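You operate a simulated robot arm through the tools that you are given. There is no shell and no other tool.

Carry out the task below with a simulated robot arm. There is one attempt and no reset: what you move stays moved.

TASK
Unload the lamp tray: sheet off, wipe the spent cream from the sole, sole on the grey mat.
Fine: sheet on the bench, purple cloth back, lid shut again. What is to be rubbed or washed off counts as gone when no trace of it is left.

Only the result counts: the job must be done as asked and must still hold three seconds after the hand-in. Knocking over, shifting, dropping, spilling or breaking anything else fails it. Lids that push on must go on centred and level and be pressed home; caps that screw on are set level and turned clockwise until they are tight. Flat cloth is picked up by pressing the open fingertips on it (5 to 10 N) and closing them slowly along it; thin cloth reads only 2 to 8 mm in the jaws.

THE ROBOT
A 7-joint arm with a two-finger parallel gripper, fixed in place. Base frame: the origin is on the floor under the middle of its stand, x ahead of it, y to its left, z up; the work surface is at about z = 0.84. Readings come in m, degrees, newtons and seconds.
With the tool pointing down near the work surface it reaches from about 0.24 to 0.68 m from the base axis. Its first joint turns from -66.0 to 66.0 degrees. Payload 2.4 kg.
The TCP is the grasp point between the finger pads, 0.03 m short of the fingertips. In the tool frame z runs along the fingers and y along their closing line. Largest opening 0.094 m; finger width 0.028, thickness 0.01; the body of the gripper, 0.05 by 0.096 m, starts 0.055 m behind the TCP.
Orientation is that of the tool frame in the base frame, as [roll, pitch, yaw] about the fixed x, y, z axes, in that order (R = Rz(yaw) Ry(pitch) Rx(roll)). With the fingers straight down and closing along the base's y, the tool's x points along the base's -x, its y along +y and its z along -z.

THE INTERFACE
- The arm moves only by the tool nudge_tool. Its argument "motion" is a list that holds one entry, the list of rows, each a list of 6 numbers: the shift along the base's x, y, z in m, then the turn, a rotation vector about the base's x, y, z in degrees. In form: [[[dx, dy, dz, rx, ry, rz], ...]]. A call has 1 to 20 rows; each row is the pose to reach, as a shift and turn from the pose commanded when the call began. "claw" is the gripper command, from -1 (shut) to 1 (fully open), values between in proportion, set as the call begins (left out, the last holds). Each row takes 0.2 s and may step no farther than 0.05 m and 8.6 degrees from the row before; otherwise, or with a gripper value out of range, the whole call is refused. A pose out of reach is approached as far as the arm can. The call stops where the force on the tool passes 90 N (or 10 N more than at its start, if that is more) or the arm is blocked; 0.2 s more then pass. The fingers move at their own pace (about 0.153 m/s each) and stop on an object; they squeeze with about 23 N. The grip force told is the motor's: it shows also when the fingers shut on nothing. Time passes only in rows, and 0.2 s behind the last, so rows that repeat a pose let the fingers close. The reply holds the time, the measured pose of the TCP, the force on the tool along the base axes, the opening and the grip force, in the units named above and with some noise, with the torque about the TCP (base axes, N m) and any sound that the robot's microphone picked up.
- Cameras (640 x 400 px; columns grow to the right, rows downward): "scene" is fixed at [0.0177, 0.4591, 1.4464]; the picture's right is [-0.91, -0.42, 0.00], its down [-0.24, 0.51, -0.83] and it looks along [0.35, -0.75, -0.56] (base axes); focal length 336 px, centre (320, 200). "wrist" rides on the gripper at [0.076, 0.014, -0.102] in the tool frame; the picture's right is [-0.18, 0.98, 0.00], its down [-0.75, -0.14, -0.64] and it looks along [-0.63, -0.12, 0.77] (tool axes); focal length 243 px, centre (320, 200). There is no depth. A picture from a camera that has moved, and an enlarged one, comes with that camera's place and axes in the base frame and with its lens.
- snapshot(camera): a new picture of that camera. The clock stands still meanwhile.
- zoom(camera, box): a new picture of the part [left, top, right, bottom] of that camera's present view, enlarged. The clock stands still meanwhile.
- finish_job(): hands the job in; it is judged then, once.

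Nothing tells you positions but the pictures and the camera data. Unless the task says otherwise, let go and move clear before handing in.

The tools are called after "Emit:" by a JSON object that holds its "api" and its "payload". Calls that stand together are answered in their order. nudge_tool: Moves the arm, as the interface text tells. Its arguments: {"type":"object","properties":{"motion":{"type":"array","items":{"type":"array","items":{"type":"array","items":{"type":"number"}}}},"claw":{"type":"number"}},"required":["motion"]} The other tools are called the same way: snapshot (camera) takes a picture; zoom (camera, box) takes an enlarged picture of a part of a camera's view; finish_job () hands the job in.

At the start:

```text
time: 0.0
position: [0.4713, 0.017, 1.2274]
ee_rot: [180.0, 0.0, 179.9]
wrist_force: [-0.3, -0.1, 0.3]
moment: [-0.03, -0.03, -0.02]
finger_gap: 0.0942
finger_force: 0.1
```

scene: 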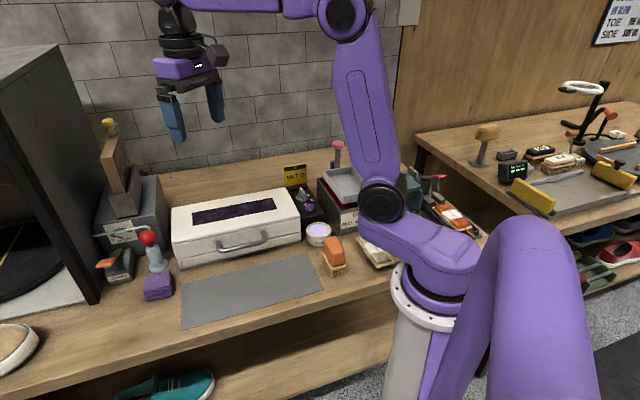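
wrist: 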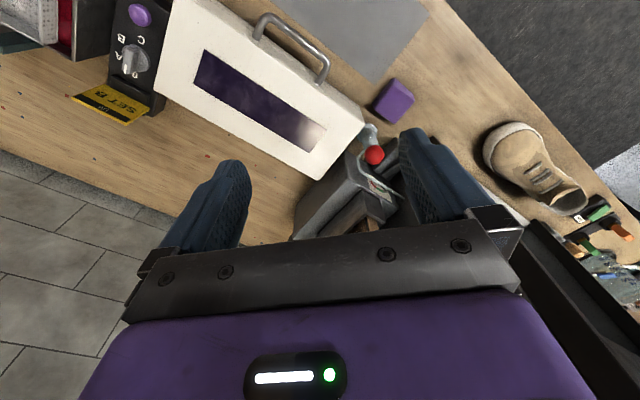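

I see a white box with a dark window and a front handle (the lamp box/tray), a control unit beside it, a grey mat in front, and a purple block that may be the folded cloth. I'll take closer looks before moving.

Emit:
{"api": "zoom", "payload": {"camera": "scene", "box": [80, 140, 240, 340]}}

Emit:
{"api": "zoom", "payload": {"camera": "scene", "box": [230, 130, 400, 290]}}

Emit:
{"api": "zoom", "payload": {"camera": "wrist", "box": [60, 0, 460, 250]}}

```text
2.00 times, centred on (160, 240) of scene
camera zoom: at [0.0177, 0.4591, 1.4464], right [-0.91, -0.42, 0.0], down [-0.24, 0.51, -0.83], along [0.35, -0.75, -0.56], focal length 671 px, centre (640, 120)
```

zoom: 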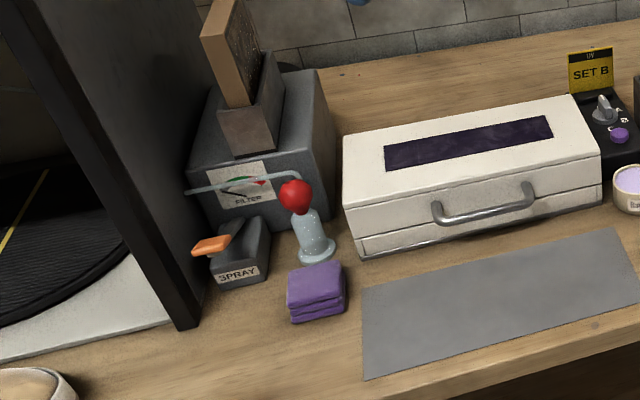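

```text
2.50 times, centred on (315, 210) of scene
camera zoom: at [0.0177, 0.4591, 1.4464], right [-0.91, -0.42, 0.0], down [-0.24, 0.51, -0.83], along [0.35, -0.75, -0.56], focal length 839 px, centre (332, 175)
```

zoom: 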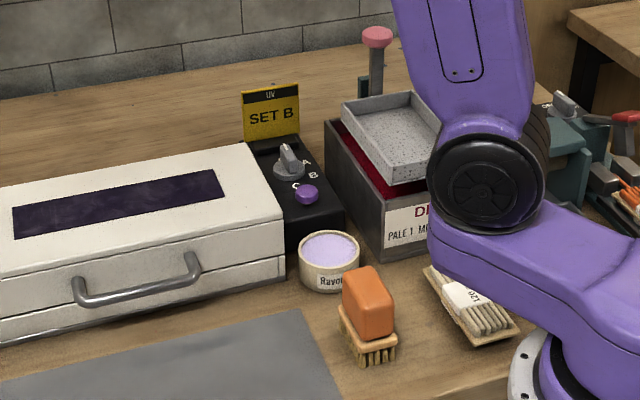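

```text
1.60 times, centred on (260, 125) of wrist
camera zoom: at [0.3957, 0.0308, 1.3306], right [0.18, 0.98, 0.0], down [0.75, -0.14, 0.64], along [0.63, -0.12, -0.77], focal length 388 px, centre (416, 320)
```

zoom: 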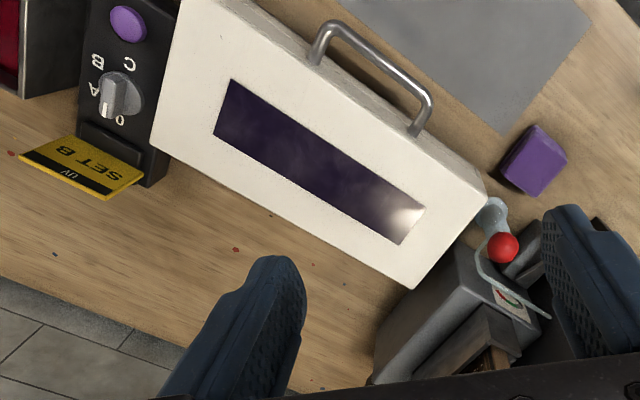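

The white box is about 0.31 x 0.15 x 0.08 m, turned about 43°, with its hinge at the back and handle in front, centred near (0.525, -0.09). The grey mat is in front of it and the folded purple cloth is near its left front corner. I'll swing the wrist camera round to face the box.

Emit:
{"api": "nudge_tool", "payload": {"motion": [[[-0.012, 0.004, -0.02, 0, 0, -8], [-0.024, 0.008, -0.04, 0, 0, -16], [-0.036, 0.012, -0.06, 0, 0, -24], [-0.048, 0.016, -0.08, 0, 0, -32], [-0.06, 0.02, -0.1, 0, 0, -40], [-0.07, 0.023, -0.12, 0, 0, -47]]]}}

Emit:
{"api": "snapshot", "payload": {"camera": "wrist"}}

Emit:
{"api": "snapshot", "payload": {"camera": "scene"}}

```text
time: 1.4
position: [0.4017, 0.0418, 1.1072]
ee_rot: [180.0, 0.1, 132.9]
wrist_force: [-0.2, -0.5, -0.1]
moment: [0.0, 0.0, -0.01]
finger_gap: 0.0941
finger_force: 0.2
```

```text
taken
camera wrist: at [0.3603, 0.1062, 1.2106], right [0.85, 0.53, 0.0], down [0.41, -0.65, 0.64], along [0.34, -0.54, -0.77], focal length 243 px, centre (320, 200)
```

wrist: 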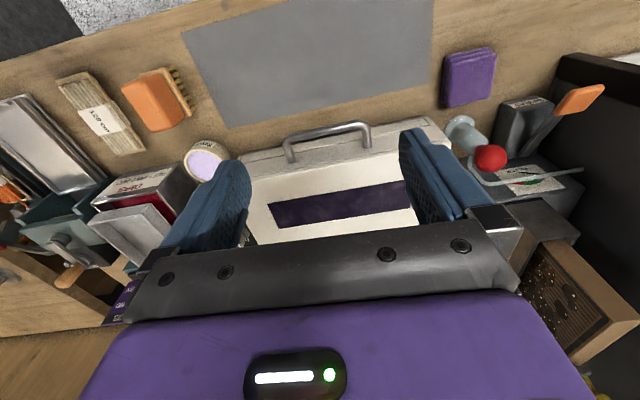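

```text
taken
```

scene: 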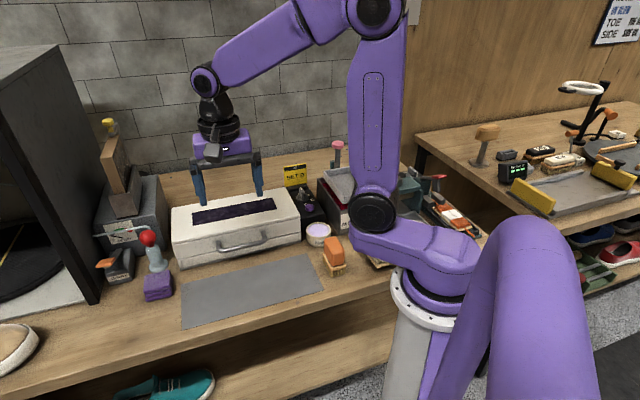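

The wrist view shows the box from the front with the mat behind (image is upside-down relative to the scene). I'll enlarge the box, the cloth and its neighbours.

Emit:
{"api": "zoom", "payload": {"camera": "wrist", "box": [220, 100, 460, 250]}}

Emit:
{"api": "zoom", "payload": {"camera": "wrist", "box": [430, 30, 640, 210]}}

Emit:
{"api": "zoom", "payload": {"camera": "scene", "box": [160, 180, 320, 280]}}

```text
2.67 times, centred on (340, 175) of wrist
camera zoom: at [0.3603, 0.1062, 1.2106], right [0.85, 0.53, 0.0], down [0.41, -0.65, 0.64], along [0.34, -0.54, -0.77], focal length 647 px, centre (267, 267)
```

zoom: 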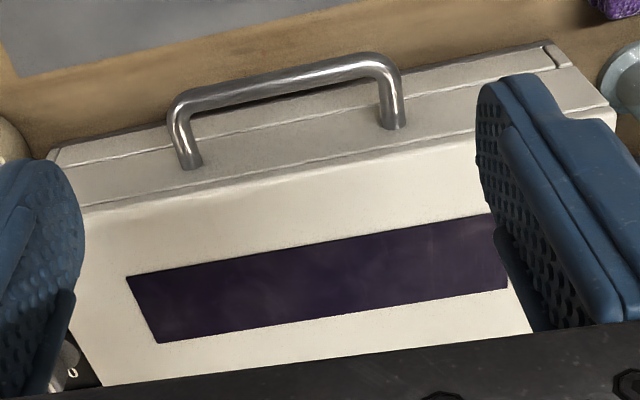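

```text
2.22 times, centred on (535, 120) of wrist
camera zoom: at [0.3603, 0.1062, 1.2106], right [0.85, 0.53, 0.0], down [0.41, -0.65, 0.64], along [0.34, -0.54, -0.77], focal length 539 px, centre (-158, 378)
```

zoom: 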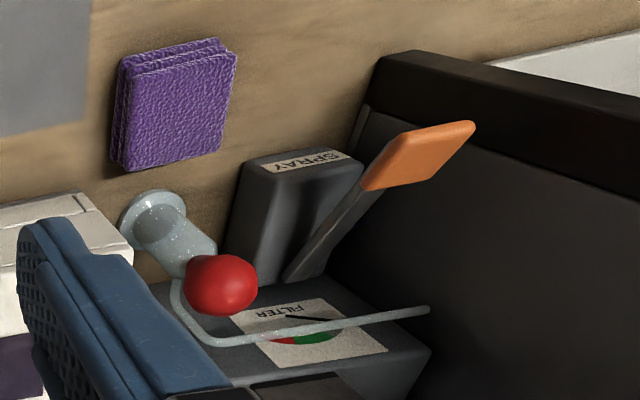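

```text
4.00 times, centred on (240, 230) of scene
camera zoom: at [0.0177, 0.4591, 1.4464], right [-0.91, -0.42, 0.0], down [-0.24, 0.51, -0.83], along [0.35, -0.75, -0.56], focal length 1343 px, centre (640, 80)
```

zoom: 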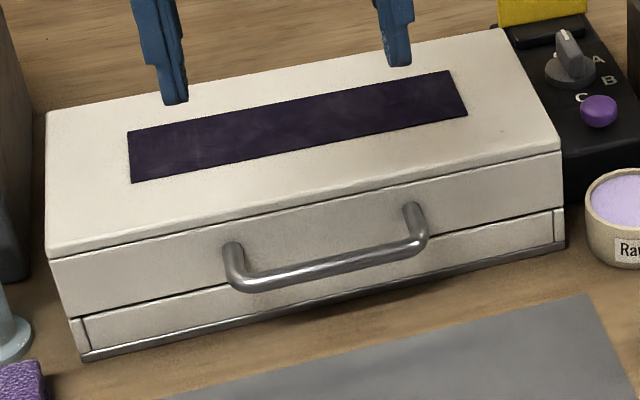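

The box sits at about 45°, and its lid carries the bar handle, with the bar near (0.438, -0.01, 0.90). I'll turn the gripper to close across the bar and hover above it for a better look.

Emit:
{"api": "nudge_tool", "payload": {"motion": [[[0.003, -0.004, -0.004, 0, 0, 8.4], [0.006, -0.008, -0.008, 0, 0, 16.8], [0.009, -0.012, -0.012, 0, 0, 25.2], [0.012, -0.016, -0.016, 0, 0, 33.6], [0.015, -0.02, -0.02, 0, 0, 42], [0.018, -0.024, -0.024, 0, 0, 50.4], [0.021, -0.028, -0.03, 0, 0, 58.8], [0.025, -0.032, -0.036, 0, 0, 67.2], [0.028, -0.038, -0.042, 0, 0, 75.6], [0.032, -0.044, -0.05, 0, 0, 84], [0.036, -0.05, -0.057, 0, 0, 92.1]]], "claw": -0.36}}

Emit:
{"api": "snapshot", "payload": {"camera": "wrist"}}

Emit:
{"api": "zoom", "payload": {"camera": "scene", "box": [160, 160, 320, 280]}}

```text
time: 3.8
position: [0.4371, -0.0095, 1.0509]
ee_rot: [179.9, -0.1, -134.8]
wrist_force: [-0.3, 0.1, -0.8]
moment: [0.01, 0.02, 0.0]
finger_gap: 0.0302
finger_force: 0.1
```

```text
taken
camera wrist: at [0.3737, -0.0547, 1.1534], right [-0.57, 0.82, 0.0], down [0.63, 0.44, 0.64], along [0.53, 0.37, -0.77], focal length 243 px, centre (320, 200)
```

wrist: 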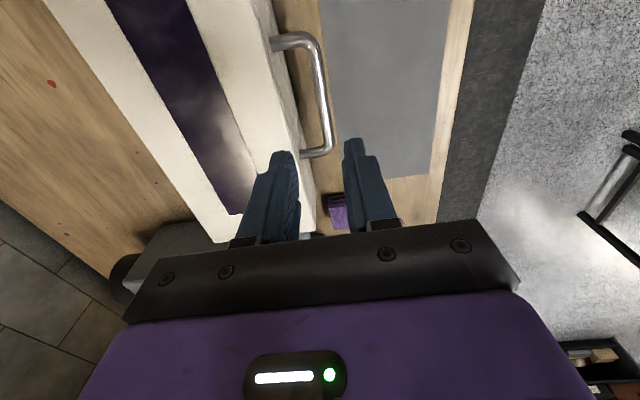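

```text
3.33 times, centred on (240, 220) of scene
camera zoom: at [0.0177, 0.4591, 1.4464], right [-0.91, -0.42, 0.0], down [-0.24, 0.51, -0.83], along [0.35, -0.75, -0.56], focal length 1119 px, centre (587, 133)
```

zoom: 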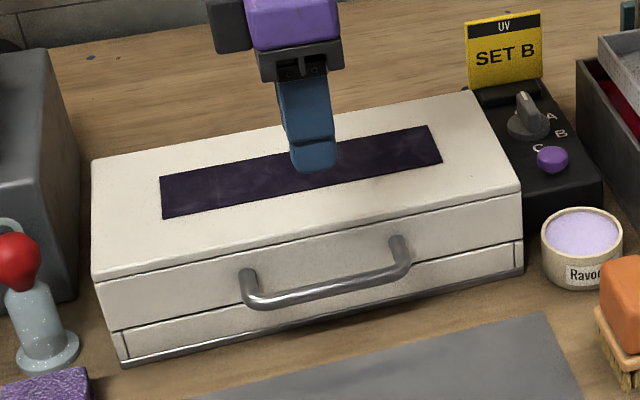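

The bar is at about (0.438, -0.007, 0.904), right under the gripper. I'll check the clearance to the lid face before going down.

Emit:
{"api": "zoom", "payload": {"camera": "wrist", "box": [160, 0, 400, 240]}}

```text
1.67 times, centred on (280, 120) of wrist
camera zoom: at [0.3737, -0.0547, 1.1534], right [-0.57, 0.82, 0.0], down [0.63, 0.44, 0.64], along [0.53, 0.37, -0.77], focal length 404 px, centre (387, 333)
```

zoom: 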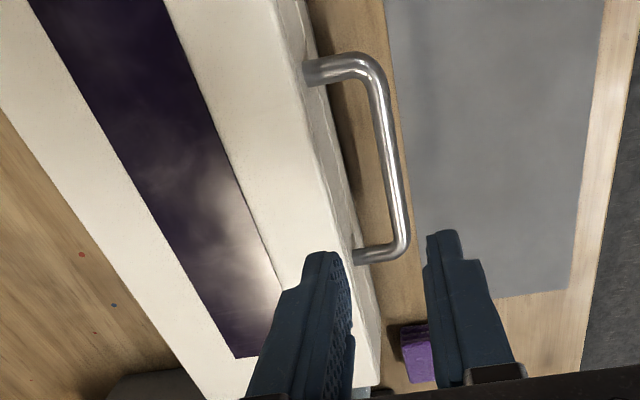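

Clearance of the inner finger to the lid face is about 10 mm. I'll descend straddling the bar and close.

Emit:
{"api": "nudge_tool", "payload": {"motion": [[[0, 0.002, -0.03, 0, 0, 0], [0, 0.002, -0.06, 0, 0, 0], [0, 0.002, -0.09, 0, 0, 0], [0, 0.002, -0.115, 0, 0, 0], [0, 0.002, -0.135, 0, 0, 0]]]}}

Emit:
{"api": "zoom", "payload": {"camera": "scene", "box": [160, 160, 320, 280]}}

Emit:
{"api": "snapshot", "payload": {"camera": "wrist"}}

```text
time: 5.0
position: [0.4374, -0.0076, 0.9144]
ee_rot: [180.0, 0.0, -134.9]
wrist_force: [0.4, -0.4, 0.0]
moment: [0.03, -0.04, 0.02]
finger_gap: 0.0301
finger_force: 0.0
```

```text
3.33 times, centred on (240, 220) of scene
camera zoom: at [0.0177, 0.4591, 1.4464], right [-0.91, -0.42, 0.0], down [-0.24, 0.51, -0.83], along [0.35, -0.75, -0.56], focal length 1119 px, centre (587, 133)
```

zoom: 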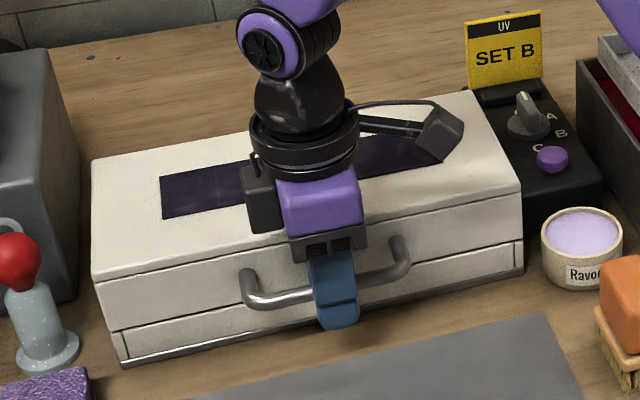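

```text
taken
camera wrist: at [0.3736, -0.0525, 1.0179], right [-0.57, 0.82, 0.0], down [0.63, 0.43, 0.64], along [0.53, 0.36, -0.77], focal length 243 px, centre (320, 200)
```

wrist: 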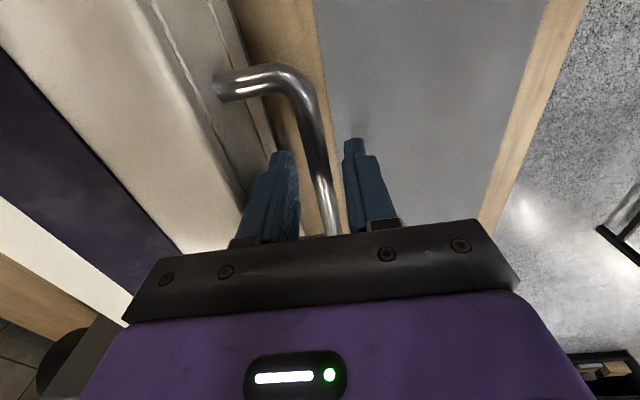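

The bar is between the fingers. Closing on it now.

Emit:
{"api": "nudge_tool", "payload": {"motion": [[[0, 0, 0, 0, 0, 0], [0, 0, 0, 0, 0, 0], [0, 0, 0, 0, 0, 0]]], "claw": -1}}

```text
time: 5.8
position: [0.4379, -0.0059, 0.9144]
ee_rot: [-179.9, 0.1, -134.7]
wrist_force: [0.2, -2.2, -1.5]
moment: [0.11, -0.06, 0.87]
finger_gap: 0.0115
finger_force: 45.1
```

The gap of 11.5 mm means the bar is gripped. I take the hinge to be at the back edge (about 0.18 m behind the bar, z≈0.88) and lift the lid a first 10° along that arc while watching forces.

Emit:
{"api": "nudge_tool", "payload": {"motion": [[[0.0012, -0.0012, 0.0106, 0, 0, 0], [0.0028, -0.0028, 0.0213, 0, 0, 0], [0.0049, -0.0049, 0.0315, 0, 0, 0], [0.0049, -0.0049, 0.0315, 0, 0, 0]]]}}

Emit:
{"api": "snapshot", "payload": {"camera": "scene"}}

```text
time: 6.8
position: [0.4404, -0.0127, 0.9464]
ee_rot: [179.9, -0.2, -134.9]
wrist_force: [-13.9, 8.1, 3.0]
moment: [-0.3, 0.57, 0.82]
finger_gap: 0.0117
finger_force: 45.2
```

```text
taken
```

scene: 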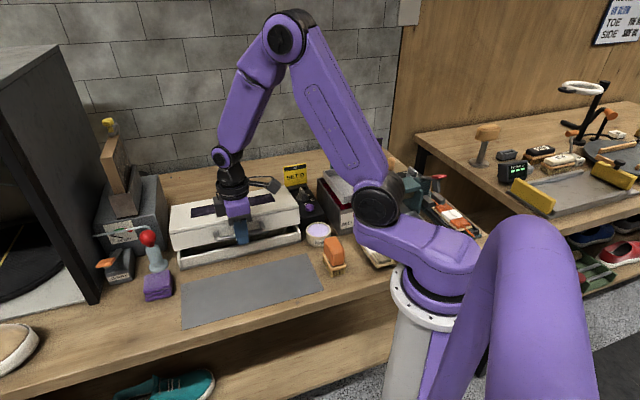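

The lid is lifting, with about 15 N pushing outward, so the arc is close to right. I continue with a small outward correction.

Emit:
{"api": "nudge_tool", "payload": {"motion": [[[0.0017, -0.0017, 0.0107, 0, 0, 0], [0.0046, -0.0046, 0.0211, 0, 0, 0], [0.0081, -0.0081, 0.0312, 0, 0, 0], [0.0119, -0.0119, 0.041, 0, 0, 0], [0.0162, -0.0162, 0.0504, 0, 0, 0], [0.0162, -0.0162, 0.0504, 0, 0, 0]]]}}

Emit:
{"api": "zoom", "payload": {"camera": "scene", "box": [140, 120, 340, 290]}}

```text
time: 8.2
position: [0.4578, -0.0274, 0.9968]
ee_rot: [-180.0, 0.0, -134.8]
wrist_force: [-10.3, 2.3, 3.7]
moment: [0.22, 0.05, 0.76]
finger_gap: 0.0118
finger_force: 45.2
```

```text
2.35 times, centred on (240, 205) of scene
camera zoom: at [0.0173, 0.4592, 1.4463], right [-0.91, -0.42, 0.0], down [-0.24, 0.51, -0.83], along [0.35, -0.75, -0.56], focal length 790 px, centre (508, 188)
```

zoom: 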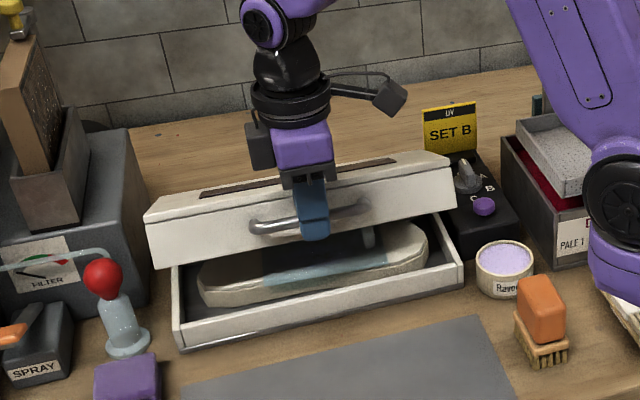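

The sole with a bluish sheet over it is visible in the tray, and forces are low. Continuing the lid arc.

Emit:
{"api": "nudge_tool", "payload": {"motion": [[[0.005, -0.005, 0.0103, 0, 0, 0], [0.0111, -0.0111, 0.02, 0, 0, 0], [0.0175, -0.0175, 0.0291, 0, 0, 0], [0.0243, -0.0243, 0.0376, 0, 0, 0], [0.0316, -0.0316, 0.0453, 0, 0, 0], [0.0393, -0.0393, 0.0523, 0, 0, 0], [0.0473, -0.0473, 0.0586, 0, 0, 0], [0.0555, -0.0555, 0.064, 0, 0, 0], [0.0555, -0.0555, 0.064, 0, 0, 0]]]}}

Emit:
{"api": "zoom", "payload": {"camera": "scene", "box": [140, 120, 340, 290]}}

```text
time: 10.2
position: [0.5136, -0.0829, 1.0621]
ee_rot: [-179.7, 0.3, -134.9]
wrist_force: [-2.8, 16.3, 30.7]
moment: [0.53, -0.27, 0.36]
finger_gap: 0.0115
finger_force: 45.0
```

```text
2.35 times, centred on (240, 205) of scene
camera zoom: at [0.017, 0.4597, 1.4462], right [-0.91, -0.42, 0.0], down [-0.24, 0.51, -0.83], along [0.35, -0.75, -0.56], focal length 790 px, centre (508, 188)
```

zoom: 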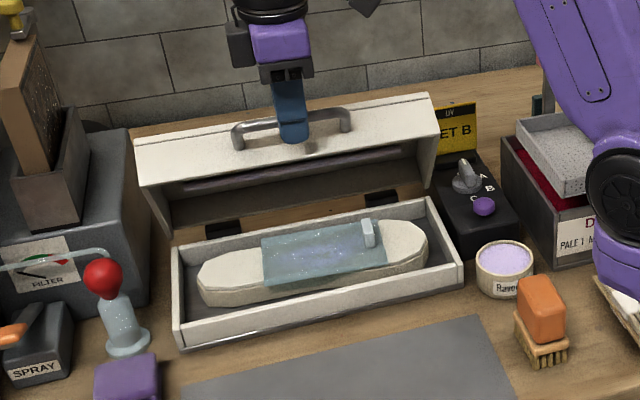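

The lid is about 67° open; I see the sole in the tray with a translucent sheet (with a raised tab) over its middle. A fit to the measured path refines the hinge, so I continue past vertical.

Emit:
{"api": "nudge_tool", "payload": {"motion": [[[0.0069, -0.0069, 0.0073, 0, 0, 0], [0.0154, -0.0154, 0.011, 0, 0, 0], [0.0242, -0.0242, 0.0139, 0, 0, 0], [0.033, -0.033, 0.0158, 0, 0, 0], [0.0419, -0.0419, 0.0169, 0, 0, 0], [0.0419, -0.0419, 0.0169, 0, 0, 0]]]}}

Emit:
{"api": "zoom", "payload": {"camera": "scene", "box": [140, 120, 340, 290]}}

```text
time: 11.6
position: [0.5567, -0.1274, 1.0779]
ee_rot: [-179.8, -0.1, -134.9]
wrist_force: [5.6, 7.3, 9.5]
moment: [-0.4, 0.43, 0.06]
finger_gap: 0.0117
finger_force: 45.1
```

```text
2.35 times, centred on (240, 205) of scene
camera zoom: at [0.0178, 0.4594, 1.4463], right [-0.91, -0.42, 0.0], down [-0.24, 0.51, -0.83], along [0.35, -0.75, -0.56], focal length 790 px, centre (508, 188)
```

zoom: 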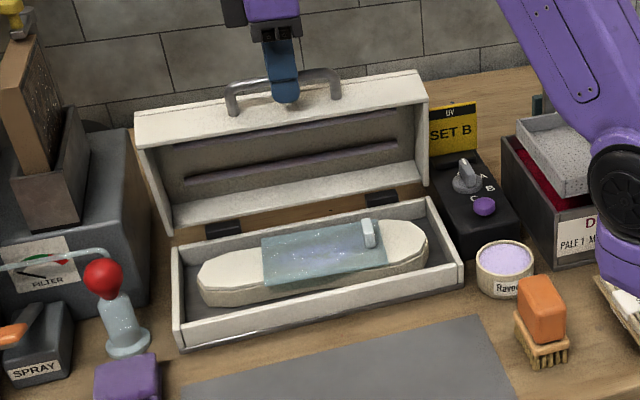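

Now about 87° open with the lamp tubes visible inside the lid. I continue to just past vertical to find its stop.

Emit:
{"api": "nudge_tool", "payload": {"motion": [[[0.009, -0.009, 0.0003, 0, 0, 0], [0.0179, -0.0179, -0.0004, 0, 0, 0], [0.0268, -0.0268, -0.0019, 0, 0, 0], [0.0268, -0.0268, -0.0019, 0, 0, 0]]]}}

Emit:
{"api": "zoom", "payload": {"camera": "scene", "box": [140, 120, 340, 290]}}

```text
time: 12.6
position: [0.5813, -0.1529, 1.0772]
ee_rot: [-179.9, 0.1, -135.0]
wrist_force: [6.1, 3.5, 12.9]
moment: [-0.34, 0.45, -0.26]
finger_gap: 0.0116
finger_force: 45.4
```

```text
2.35 times, centred on (240, 205) of scene
camera zoom: at [0.0177, 0.4593, 1.4463], right [-0.91, -0.42, 0.0], down [-0.24, 0.51, -0.83], along [0.35, -0.75, -0.56], focal length 790 px, centre (508, 188)
```

zoom: 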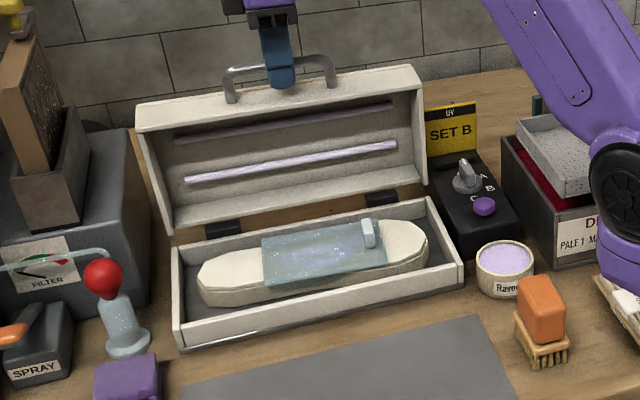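

No stop felt at about 99°. I go on a little further to find where it rests.

Emit:
{"api": "nudge_tool", "payload": {"motion": [[[0.0044, -0.0044, -0.001, 0, 0, 0], [0.0088, -0.0088, -0.0024, 0, 0, 0], [0.0132, -0.0132, -0.004, 0, 0, 0], [0.0132, -0.0132, -0.004, 0, 0, 0]]]}}

```text
time: 13.6
position: [0.5961, -0.168, 1.0764]
ee_rot: [-179.9, 0.0, -134.9]
wrist_force: [5.7, 0.6, 10.9]
moment: [0.01, -0.02, -0.25]
finger_gap: 0.0116
finger_force: 44.9
```

Still no stop at about 105°. I go a bit further in small steps.

Emit:
{"api": "nudge_tool", "payload": {"motion": [[[0.0045, -0.0045, 0.0, 0, 0, 0], [0.009, -0.009, -0.001, 0, 0, 0], [0.0135, -0.0135, -0.003, 0, 0, 0], [0.0135, -0.0135, -0.003, 0, 0, 0]]]}}

Emit:
{"api": "zoom", "payload": {"camera": "scene", "box": [140, 80, 340, 290]}}

```text
time: 14.6
position: [0.6079, -0.179, 1.0704]
ee_rot: [179.7, -0.1, -134.8]
wrist_force: [-11.6, 8.0, 2.9]
moment: [-0.03, 0.28, -0.55]
finger_gap: 0.0117
finger_force: 44.9
```

```text
1.90 times, centred on (240, 185) of scene
camera zoom: at [0.0173, 0.4594, 1.4463], right [-0.91, -0.42, 0.0], down [-0.24, 0.51, -0.83], along [0.35, -0.75, -0.56], focal length 639 px, centre (472, 229)
```

zoom: 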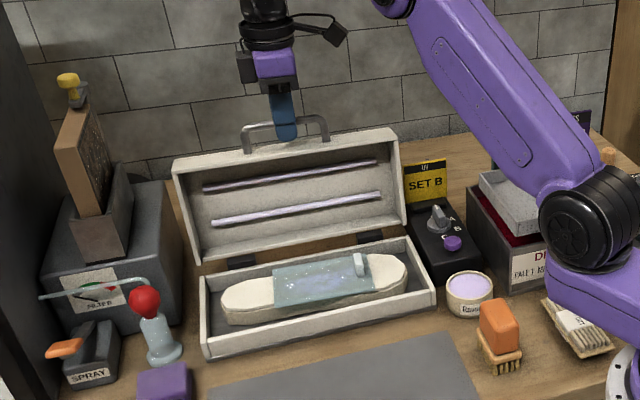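

There's now about 14 N pushing back, so the lid has met its stop near 108°. I'll release the bar and lift clear, checking that the lid stays.

Emit:
{"api": "nudge_tool", "payload": {"motion": [[[-0.001, 0.001, 0, 0, 0, 0], [-0.001, 0.001, 0, 0, 0, 0], [-0.001, 0.001, 0, 0, 0, 0]]], "claw": -0.36}}

Emit:
{"api": "nudge_tool", "payload": {"motion": [[[0, 0, 0.02, 0, 0, 0], [0, 0, 0.05, 0, 0, 0], [0, 0, 0.09, 0, 0, 0], [0, 0, 0.12, 0, 0, 0]]]}}

Emit:
{"api": "snapshot", "payload": {"camera": "scene"}}

Emit:
{"api": "snapshot", "payload": {"camera": "wrist"}}

```text
time: 15.4
position: [0.6092, -0.1799, 1.0712]
ee_rot: [180.0, 0.0, -134.9]
wrist_force: [-0.4, 0.0, 0.4]
moment: [-0.02, -0.03, 0.01]
finger_gap: 0.0299
finger_force: 0.1
```

```text
time: 16.4
position: [0.6022, -0.1789, 1.1878]
ee_rot: [179.9, -0.1, -134.8]
wrist_force: [0.0, 0.5, 0.3]
moment: [0.02, 0.0, -0.03]
finger_gap: 0.0301
finger_force: 0.0
out of reach, approached as far as the arm can: row 4
```

```text
taken
```

scene: 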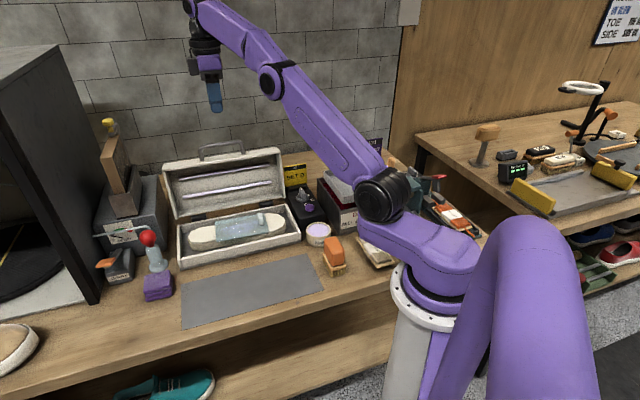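

```text
taken
camera wrist: at [0.5388, -0.2231, 1.2908], right [-0.57, 0.82, 0.0], down [0.63, 0.43, 0.64], along [0.53, 0.36, -0.77], focal length 243 px, centre (320, 200)
```

wrist: 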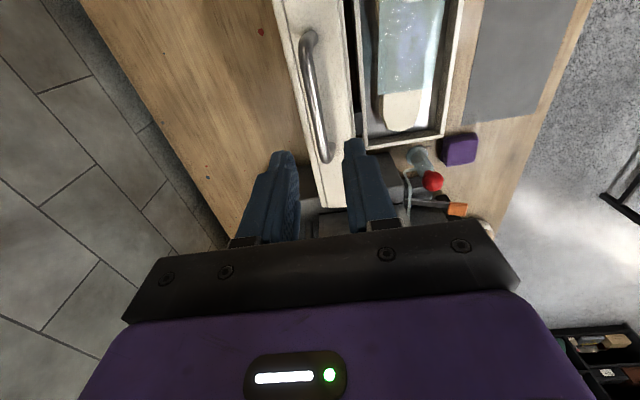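

The lid stays open by itself. Now I move back so the wrist camera looks along the tray for details of the sheet, cream and sole.

Emit:
{"api": "nudge_tool", "payload": {"motion": [[[-0.03, 0.002, 0, 0, 0, 0], [-0.06, 0.004, 0, 0, 0, 0], [-0.09, 0.006, 0, 0, 0, 0], [-0.12, 0.008, -0.01, 0, 0, 0], [-0.15, 0.01, -0.02, 0, 0, 0], [-0.18, 0.01, -0.03, 0, 0, 0]]]}}

Emit:
{"api": "snapshot", "payload": {"camera": "wrist"}}

Emit:
{"api": "zoom", "payload": {"camera": "scene", "box": [160, 190, 310, 280]}}

```text
time: 17.8
position: [0.4202, -0.1665, 1.16]
ee_rot: [-180.0, 0.0, -134.8]
wrist_force: [0.4, 1.0, 0.7]
moment: [-0.01, 0.0, 0.0]
finger_gap: 0.0301
finger_force: 0.0
```

```text
taken
camera wrist: at [0.3574, -0.2109, 1.2608], right [-0.57, 0.82, 0.0], down [0.63, 0.44, 0.64], along [0.53, 0.36, -0.77], focal length 243 px, centre (320, 200)
```

wrist: 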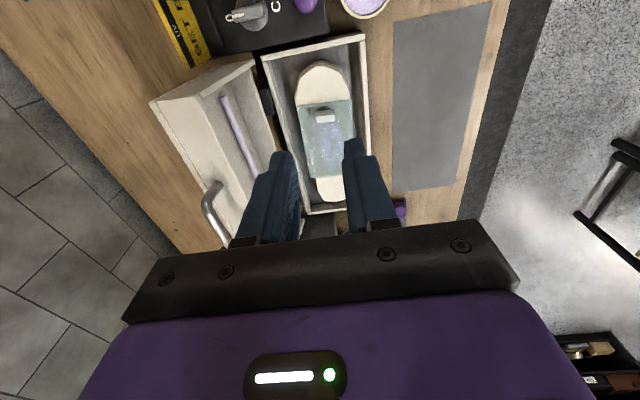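

```text
4.27 times, centred on (235, 235) of scene
camera zoom: at [0.0177, 0.4591, 1.4464], right [-0.91, -0.42, 0.0], down [-0.24, 0.51, -0.83], along [0.35, -0.75, -0.56], focal length 1432 px, centre (683, 51)
```

zoom: 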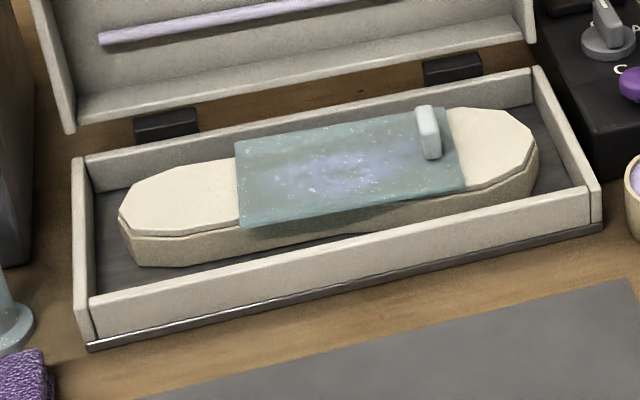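

The sheet is a translucent film lying over the sole with a small upright tab near its right end; lilac cream shows beneath. Zooming for measurement.

Emit:
{"api": "zoom", "payload": {"camera": "wrist", "box": [240, 30, 420, 220]}}

Emit:
{"api": "zoom", "payload": {"camera": "scene", "box": [215, 205, 290, 255]}}

```text
2.11 times, centred on (330, 125) of wrist
camera zoom: at [0.3574, -0.2109, 1.2608], right [-0.57, 0.82, 0.0], down [0.63, 0.44, 0.64], along [0.53, 0.36, -0.77], focal length 511 px, centre (299, 358)
```

zoom: 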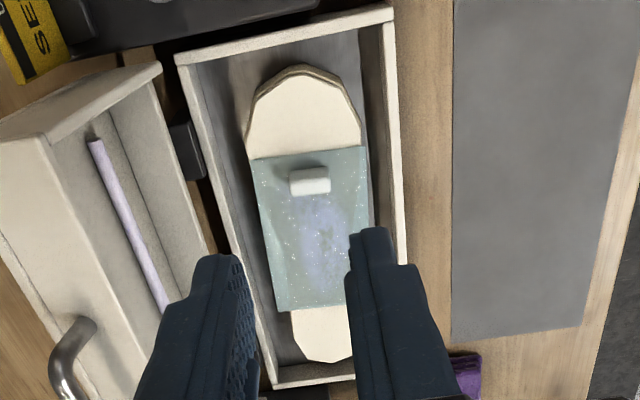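

```text
8.00 times, centred on (252, 230) of scene
camera zoom: at [0.0177, 0.4591, 1.4464], right [-0.91, -0.42, 0.0], down [-0.24, 0.51, -0.83], along [0.35, -0.75, -0.56], focal length 2685 px, centre (860, -40)
```

zoom: 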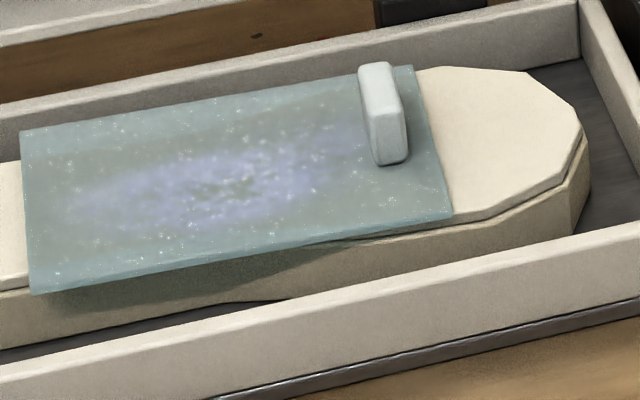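

The sheet looks like a stiff film at z≈0.88 over the sole, with a tab about 28 mm wide by 20 mm tall at (0.467, -0.126), which both cameras agree on. I'll turn the gripper to close along the tray's length and hover over the tab.

Emit:
{"api": "nudge_tool", "payload": {"motion": [[[0.004, 0.004, 0, 0, 0, -8.2], [0.008, 0.008, 0, 0, 0, -16.4], [0.012, 0.012, 0, 0, 0, -24.6], [0.016, 0.016, -0.01, 0, 0, -32.8], [0.02, 0.02, -0.02, 0, 0, -41], [0.024, 0.024, -0.03, 0, 0, -49.2], [0.028, 0.028, -0.04, 0, 0, -57.4], [0.034, 0.032, -0.06, 0, 0, -65.6], [0.04, 0.036, -0.08, 0, 0, -73.8], [0.043, 0.039, -0.1, 0, 0, -82], [0.0464, 0.0405, -0.12, 0, 0, -90.2]]], "claw": -0.15}}

Emit:
{"api": "snapshot", "payload": {"camera": "wrist"}}

Emit:
{"api": "zoom", "payload": {"camera": "scene", "box": [160, 170, 310, 280]}}

```text
time: 20.2
position: [0.4702, -0.1274, 1.038]
ee_rot: [180.0, 0.0, 134.8]
wrist_force: [0.0, 0.5, -0.2]
moment: [0.01, 0.01, -0.02]
finger_gap: 0.0401
finger_force: 0.0
```

```text
taken
camera wrist: at [0.427, -0.0646, 1.1415], right [0.83, 0.56, 0.0], down [0.43, -0.63, 0.64], along [0.36, -0.53, -0.77], focal length 243 px, centre (320, 200)
```

wrist: 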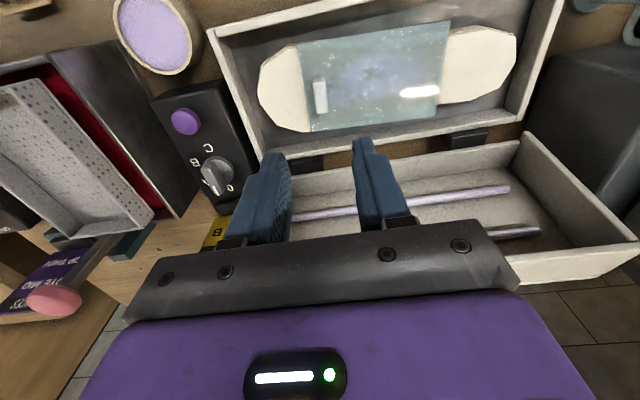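

```text
3.64 times, centred on (235, 225) of scene
camera zoom: at [0.0177, 0.4591, 1.4464], right [-0.91, -0.42, 0.0], down [-0.24, 0.51, -0.83], along [0.35, -0.75, -0.56], focal length 1221 px, centre (629, 109)
```

zoom: 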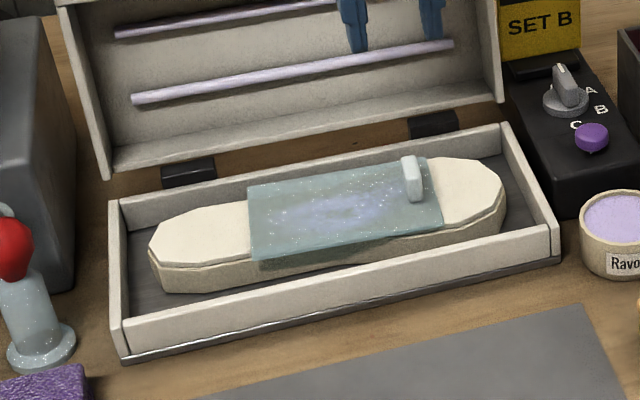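

The tab is visible in the upper part of the wrist view. Enlarging to line up on it.

Emit:
{"api": "zoom", "payload": {"camera": "wrist", "box": [250, 20, 450, 145]}}

```text
3.20 times, centred on (350, 82) of wrist
camera zoom: at [0.427, -0.0646, 1.1415], right [0.83, 0.56, 0.0], down [0.43, -0.63, 0.64], along [0.36, -0.53, -0.77], focal length 776 px, centre (224, 576)
```

zoom: 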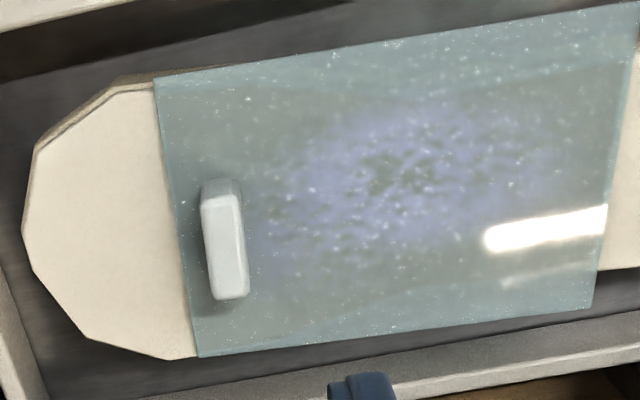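

The tab is at about (0.467, -0.125), turned about 4° from the tray. I'll descend over it with a 4 cm opening, stopping just above the sheet.

Emit:
{"api": "nudge_tool", "payload": {"motion": [[[-0.003, 0.0024, -0.03, 0, 0, -4], [-0.003, 0.0024, -0.06, 0, 0, -4], [-0.003, 0.0024, -0.085, 0, 0, -4], [-0.003, 0.0024, -0.105, 0, 0, -4], [-0.003, 0.0024, -0.118, 0, 0, -4], [-0.003, 0.0024, -0.123, 0, 0, -4]]]}}

Emit:
{"api": "snapshot", "payload": {"camera": "wrist"}}

Emit:
{"api": "zoom", "payload": {"camera": "scene", "box": [190, 190, 300, 260]}}

```text
time: 21.6
position: [0.4657, -0.1253, 0.9154]
ee_rot: [180.0, 0.1, 130.9]
wrist_force: [-0.5, 0.5, -0.7]
moment: [0.0, 0.01, -0.02]
finger_gap: 0.0401
finger_force: 0.0
```

```text
taken
camera wrist: at [0.427, -0.0584, 1.0184], right [0.86, 0.51, 0.0], down [0.39, -0.66, 0.64], along [0.32, -0.55, -0.77], focal length 243 px, centre (320, 200)
```

wrist: 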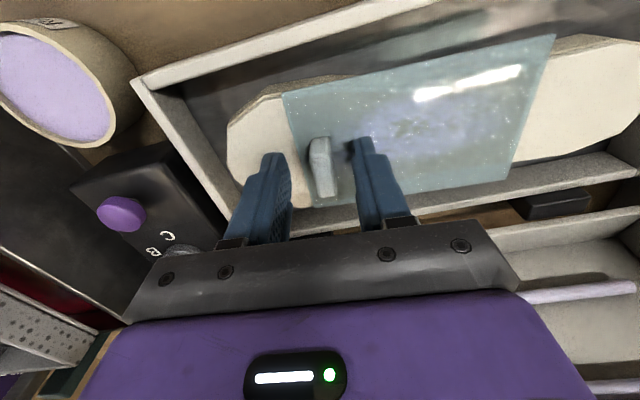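

```text
5.71 times, centred on (245, 225) of scene
camera zoom: at [0.0177, 0.4591, 1.4464], right [-0.91, -0.42, 0.0], down [-0.24, 0.51, -0.83], along [0.35, -0.75, -0.56], focal length 1918 px, centre (749, 57)
```

zoom: 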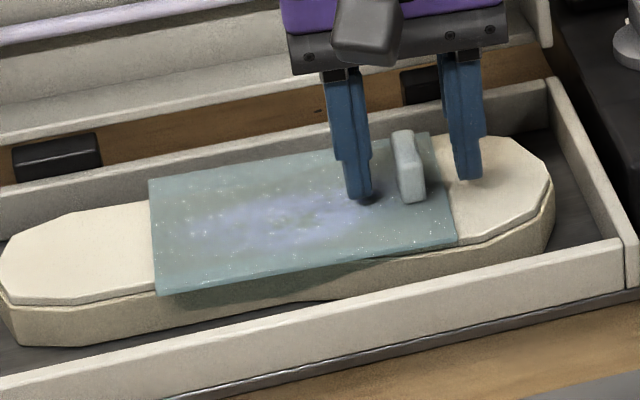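

The fingers straddle the tab. Closing on it.

Emit:
{"api": "nudge_tool", "payload": {"motion": [[[0, 0, 0, 0, 0, 0], [0, 0, 0, 0, 0, 0], [0, 0, 0, 0, 0, 0]]], "claw": -1}}

```text
time: 22.4
position: [0.4652, -0.1253, 0.9161]
ee_rot: [180.0, 0.0, 130.9]
wrist_force: [-0.2, -0.1, 0.8]
moment: [0.01, 0.03, -0.02]
finger_gap: 0.0109
finger_force: 22.7
```

Grip holds on an 11 mm tab. Lifting the sheet straight up gently.

Emit:
{"api": "nudge_tool", "payload": {"motion": [[[0, 0, 0.005, 0, 0, 0], [0, 0, 0.015, 0, 0, 0], [0, 0, 0.03, 0, 0, 0], [0, 0, 0.05, 0, 0, 0], [0, 0, 0.075, 0, 0, 0], [0, 0, 0.1, 0, 0, 0]]]}}

Emit:
{"api": "zoom", "payload": {"camera": "scene", "box": [160, 150, 320, 280]}}

Emit:
{"api": "snapshot", "payload": {"camera": "wrist"}}

```text
time: 23.8
position: [0.4664, -0.1251, 1.0155]
ee_rot: [-179.9, 0.0, 131.0]
wrist_force: [0.5, 1.8, -0.5]
moment: [-0.05, -0.01, -0.01]
finger_gap: 0.0
finger_force: 23.1
```

```text
3.08 times, centred on (240, 215) of scene
camera zoom: at [0.0177, 0.4591, 1.4464], right [-0.91, -0.42, 0.0], down [-0.24, 0.51, -0.83], along [0.35, -0.75, -0.56], focal length 1033 px, centre (566, 154)
```

zoom: 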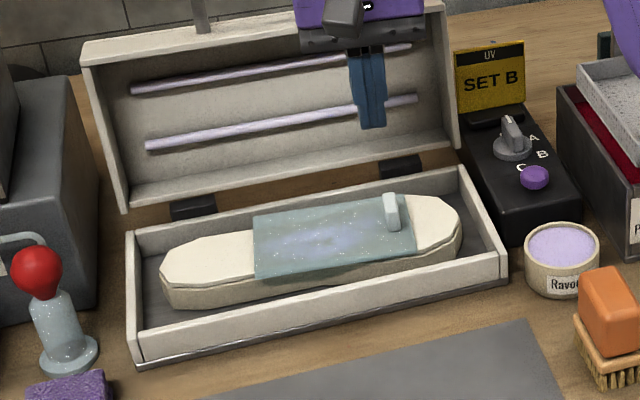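

```text
taken
camera wrist: at [0.4275, -0.0577, 1.1185], right [0.86, 0.51, 0.0], down [0.39, -0.66, 0.64], along [0.32, -0.55, -0.77], focal length 243 px, centre (320, 200)
```

wrist: 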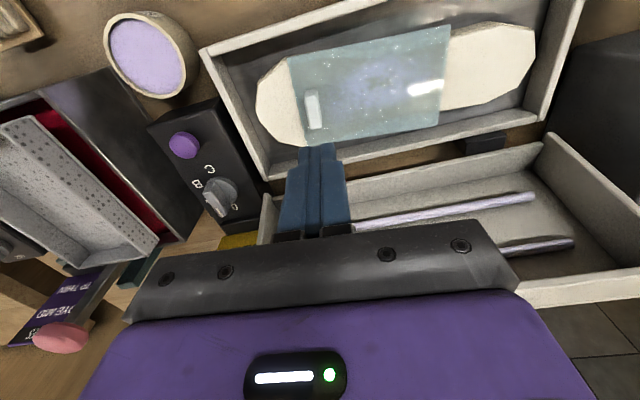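

The tab slipped out: the sheet is still lying on the sole. I'll regrip deeper and lift more slowly, watching the force.

Emit:
{"api": "nudge_tool", "payload": {"motion": [[[0, 0, 0, 0, 0, 0], [0, 0, -0.03, 0, 0, 0], [0, 0, -0.06, 0, 0, 0], [0, 0, -0.085, 0, 0, 0], [0, 0, -0.095, 0, 0, 0], [0, 0, -0.1, 0, 0, 0], [0, 0, -0.1035, 0, 0, 0]]], "claw": -0.3}}

Emit:
{"api": "zoom", "payload": {"camera": "scene", "box": [220, 190, 290, 250]}}

Emit:
{"api": "zoom", "payload": {"camera": "wrist", "box": [220, 80, 420, 240]}}

```text
time: 25.4
position: [0.4646, -0.1255, 0.9125]
ee_rot: [-179.9, -0.1, 131.0]
wrist_force: [0.4, 0.5, 0.9]
moment: [-0.02, 0.02, -0.02]
finger_gap: 0.0328
finger_force: 0.0
```

```text
6.67 times, centred on (255, 220) of scene
camera zoom: at [0.0177, 0.4591, 1.4464], right [-0.91, -0.42, 0.0], down [-0.24, 0.51, -0.83], along [0.35, -0.75, -0.56], focal length 2238 px, centre (753, 67)
```

zoom: 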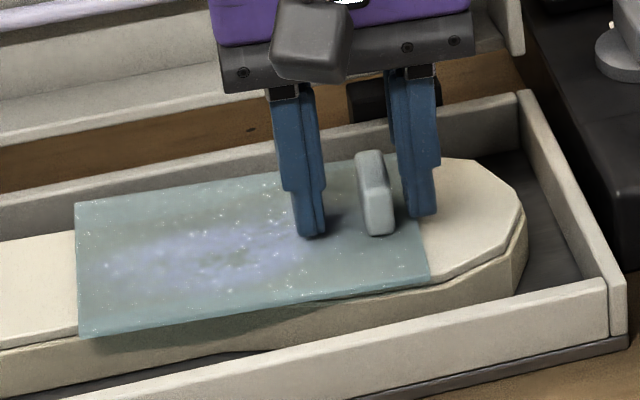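

```text
2.50 times, centred on (320, 160) of wrist
camera zoom: at [0.4266, -0.0591, 1.0153], right [0.86, 0.51, 0.0], down [0.39, -0.66, 0.64], along [0.32, -0.55, -0.77], focal length 606 px, centre (320, 300)
```

zoom: 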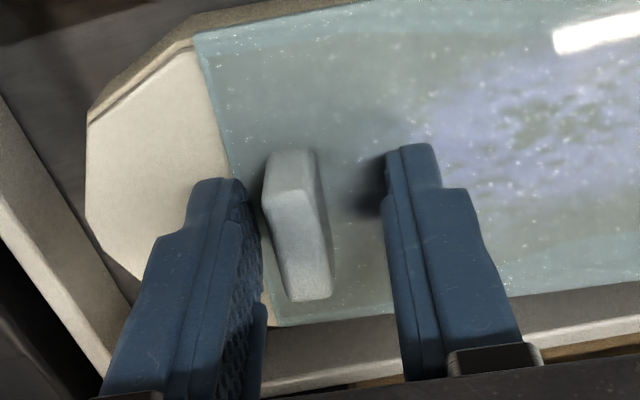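

The fingertips are still slightly above the sheet. Down a few more millimetres, then close and lift very slowly.

Emit:
{"api": "nudge_tool", "payload": {"motion": [[[0, 0, -0.002, 0, 0, 0], [0, 0, -0.004, 0, 0, 0], [0, 0, -0.006, 0, 0, 0]]]}}

Emit:
{"api": "zoom", "payload": {"camera": "scene", "box": [220, 190, 290, 250]}}

```text
time: 26.3
position: [0.4664, -0.1264, 0.9116]
ee_rot: [179.9, 0.2, 131.1]
wrist_force: [-9.9, 2.0, 26.9]
moment: [0.27, 0.24, 0.1]
finger_gap: 0.0327
finger_force: 0.2
stopped in row 3: the force on the tool passed its limit at 91 N (the readings are from after the stop); the commanded pose is now the measured one
```

```text
6.67 times, centred on (255, 220) of scene
camera zoom: at [0.017, 0.4593, 1.4463], right [-0.91, -0.42, 0.0], down [-0.24, 0.51, -0.83], along [0.35, -0.75, -0.56], focal length 2238 px, centre (753, 67)
```

zoom: 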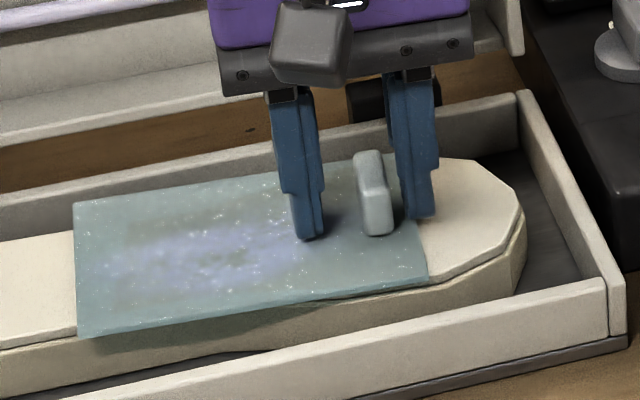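

Firm contact at TCP z≈0.911, so that's the sheet surface. I raise 1.5 mm, then grip.

Emit:
{"api": "nudge_tool", "payload": {"motion": [[[0, 0, 0.0015, 0, 0, 0], [0, 0, 0.0015, 0, 0, 0]]]}}

Emit:
{"api": "nudge_tool", "payload": {"motion": [[[0, 0, 0, 0, 0, 0], [0, 0, 0, 0, 0, 0], [0, 0, 0, 0, 0, 0], [0, 0, 0, 0, 0, 0]]], "claw": -1}}

Emit:
{"api": "zoom", "payload": {"camera": "scene", "box": [220, 190, 290, 250]}}

Emit:
{"api": "zoom", "payload": {"camera": "wrist", "box": [220, 80, 420, 240]}}

```text
time: 26.9
position: [0.466, -0.1252, 0.9116]
ee_rot: [179.9, 0.3, 131.0]
wrist_force: [-6.2, -0.4, 14.9]
moment: [0.1, 0.21, 0.11]
finger_gap: 0.0327
finger_force: 0.0
```

```text
time: 27.9
position: [0.4676, -0.1259, 0.911]
ee_rot: [179.7, 0.5, 131.1]
wrist_force: [-0.8, -7.6, 15.0]
moment: [-0.18, 0.02, -0.05]
finger_gap: 0.011
finger_force: 23.0
```

```text
6.67 times, centred on (255, 220) of scene
camera zoom: at [0.0175, 0.459, 1.4464], right [-0.91, -0.42, 0.0], down [-0.24, 0.51, -0.83], along [0.35, -0.75, -0.56], focal length 2238 px, centre (753, 67)
```

zoom: 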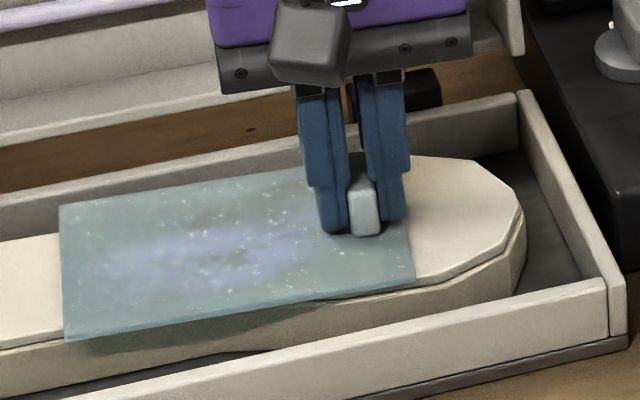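

```text
2.50 times, centred on (320, 160) of wrist
camera zoom: at [0.4276, -0.0593, 1.014], right [0.86, 0.51, 0.01], down [0.38, -0.66, 0.65], along [0.33, -0.56, -0.76], focal length 606 px, centre (320, 300)
```

zoom: 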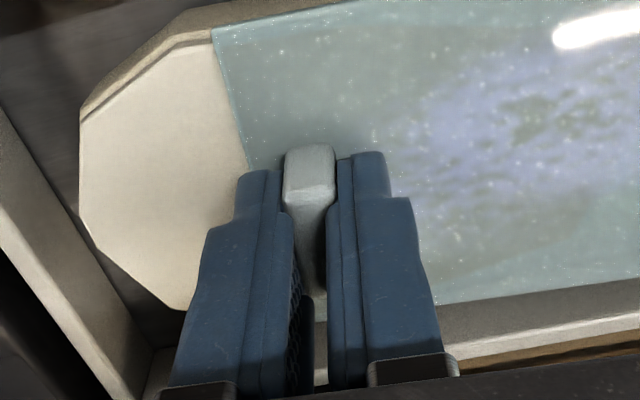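

The sheet slid slightly to centre the tab in the grip, and the tab is now seated deep between the pads. Lifting slowly.

Emit:
{"api": "nudge_tool", "payload": {"motion": [[[0, 0, 0.002, 0, 0, 0], [0, 0, 0.004, 0, 0, 0], [0, 0, 0.007, 0, 0, 0], [0, 0, 0.01, 0, 0, 0], [0, 0, 0.013, 0, 0, 0], [0, 0, 0.016, 0, 0, 0]]]}}

Emit:
{"api": "zoom", "payload": {"camera": "scene", "box": [190, 180, 300, 260]}}

```text
time: 29.3
position: [0.4666, -0.1261, 0.9269]
ee_rot: [179.9, 0.2, 131.0]
wrist_force: [-0.4, 0.3, -1.1]
moment: [-0.03, 0.04, -0.01]
finger_gap: 0.0111
finger_force: 22.8
```

```text
5.00 times, centred on (245, 220) of scene
camera zoom: at [0.0177, 0.4591, 1.4464], right [-0.91, -0.42, 0.0], down [-0.24, 0.51, -0.83], along [0.35, -0.75, -0.56], focal length 1678 px, centre (695, 100)
```

zoom: 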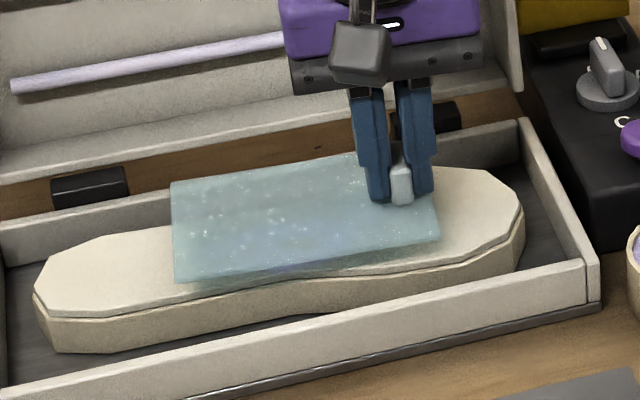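

The sheet is off the sole and held level. I'll raise it and carry it to the free bench area left of the mat, in front of the cloth.

Emit:
{"api": "nudge_tool", "payload": {"motion": [[[0, 0, 0.015, 0, 0, 0], [0, 0, 0.04, 0, 0, 0], [0, 0, 0.07, 0, 0, 0], [0, 0, 0.1, 0, 0, 0], [0.001, 0.01, 0.115, 0, 0, 0], [0.003, 0.03, 0.118, 0, 0, 0.5], [0.006, 0.06, 0.118, 0, 0, 1], [0.009, 0.095, 0.118, 0, 0, 1.5], [0.012, 0.13, 0.118, 0, 0, 2], [0.015, 0.165, 0.118, 0, 0, 2.5], [0.018, 0.2, 0.118, 0, 0, 3], [0.021, 0.235, 0.118, 0, 0, 3.5], [0.024, 0.27, 0.118, 0, 0, 3.5], [0.027, 0.3, 0.118, 0, 0, 3.5], [0.029, 0.322, 0.118, 0, 0, 3.5], [0.0305, 0.336, 0.118, 0, 0, 3.5]]]}}

Emit:
{"api": "snapshot", "payload": {"camera": "scene"}}

Emit:
{"api": "snapshot", "payload": {"camera": "wrist"}}

```text
time: 32.7
position: [0.4944, 0.21, 1.046]
ee_rot: [179.9, 0.3, 134.5]
wrist_force: [0.1, 0.4, -0.1]
moment: [-0.05, 0.01, -0.01]
finger_gap: 0.0113
finger_force: 23.1
```

```text
taken
```

scene: 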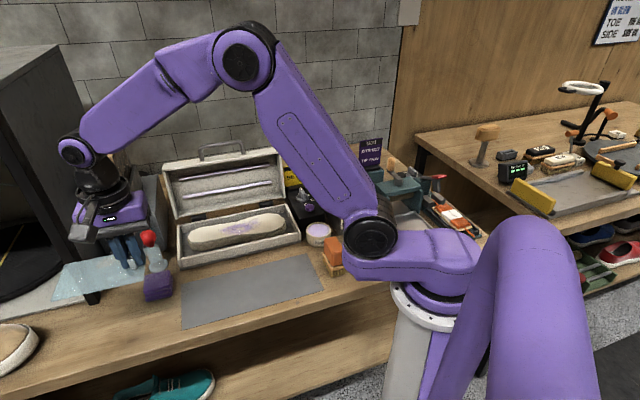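

```text
taken
camera wrist: at [0.4521, 0.274, 1.1484], right [0.83, 0.56, 0.0], down [0.42, -0.64, 0.65], along [0.36, -0.53, -0.76], focal length 243 px, centre (320, 200)
```

wrist: 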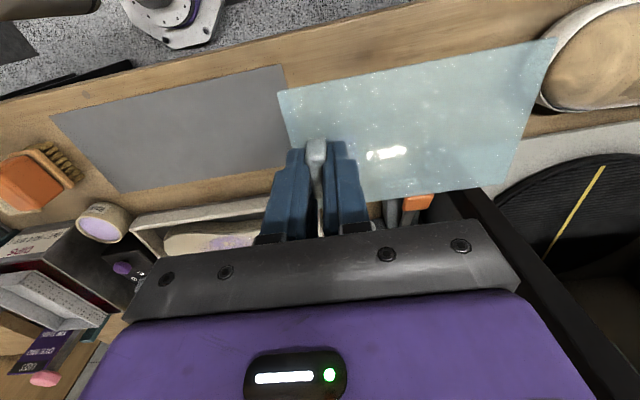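

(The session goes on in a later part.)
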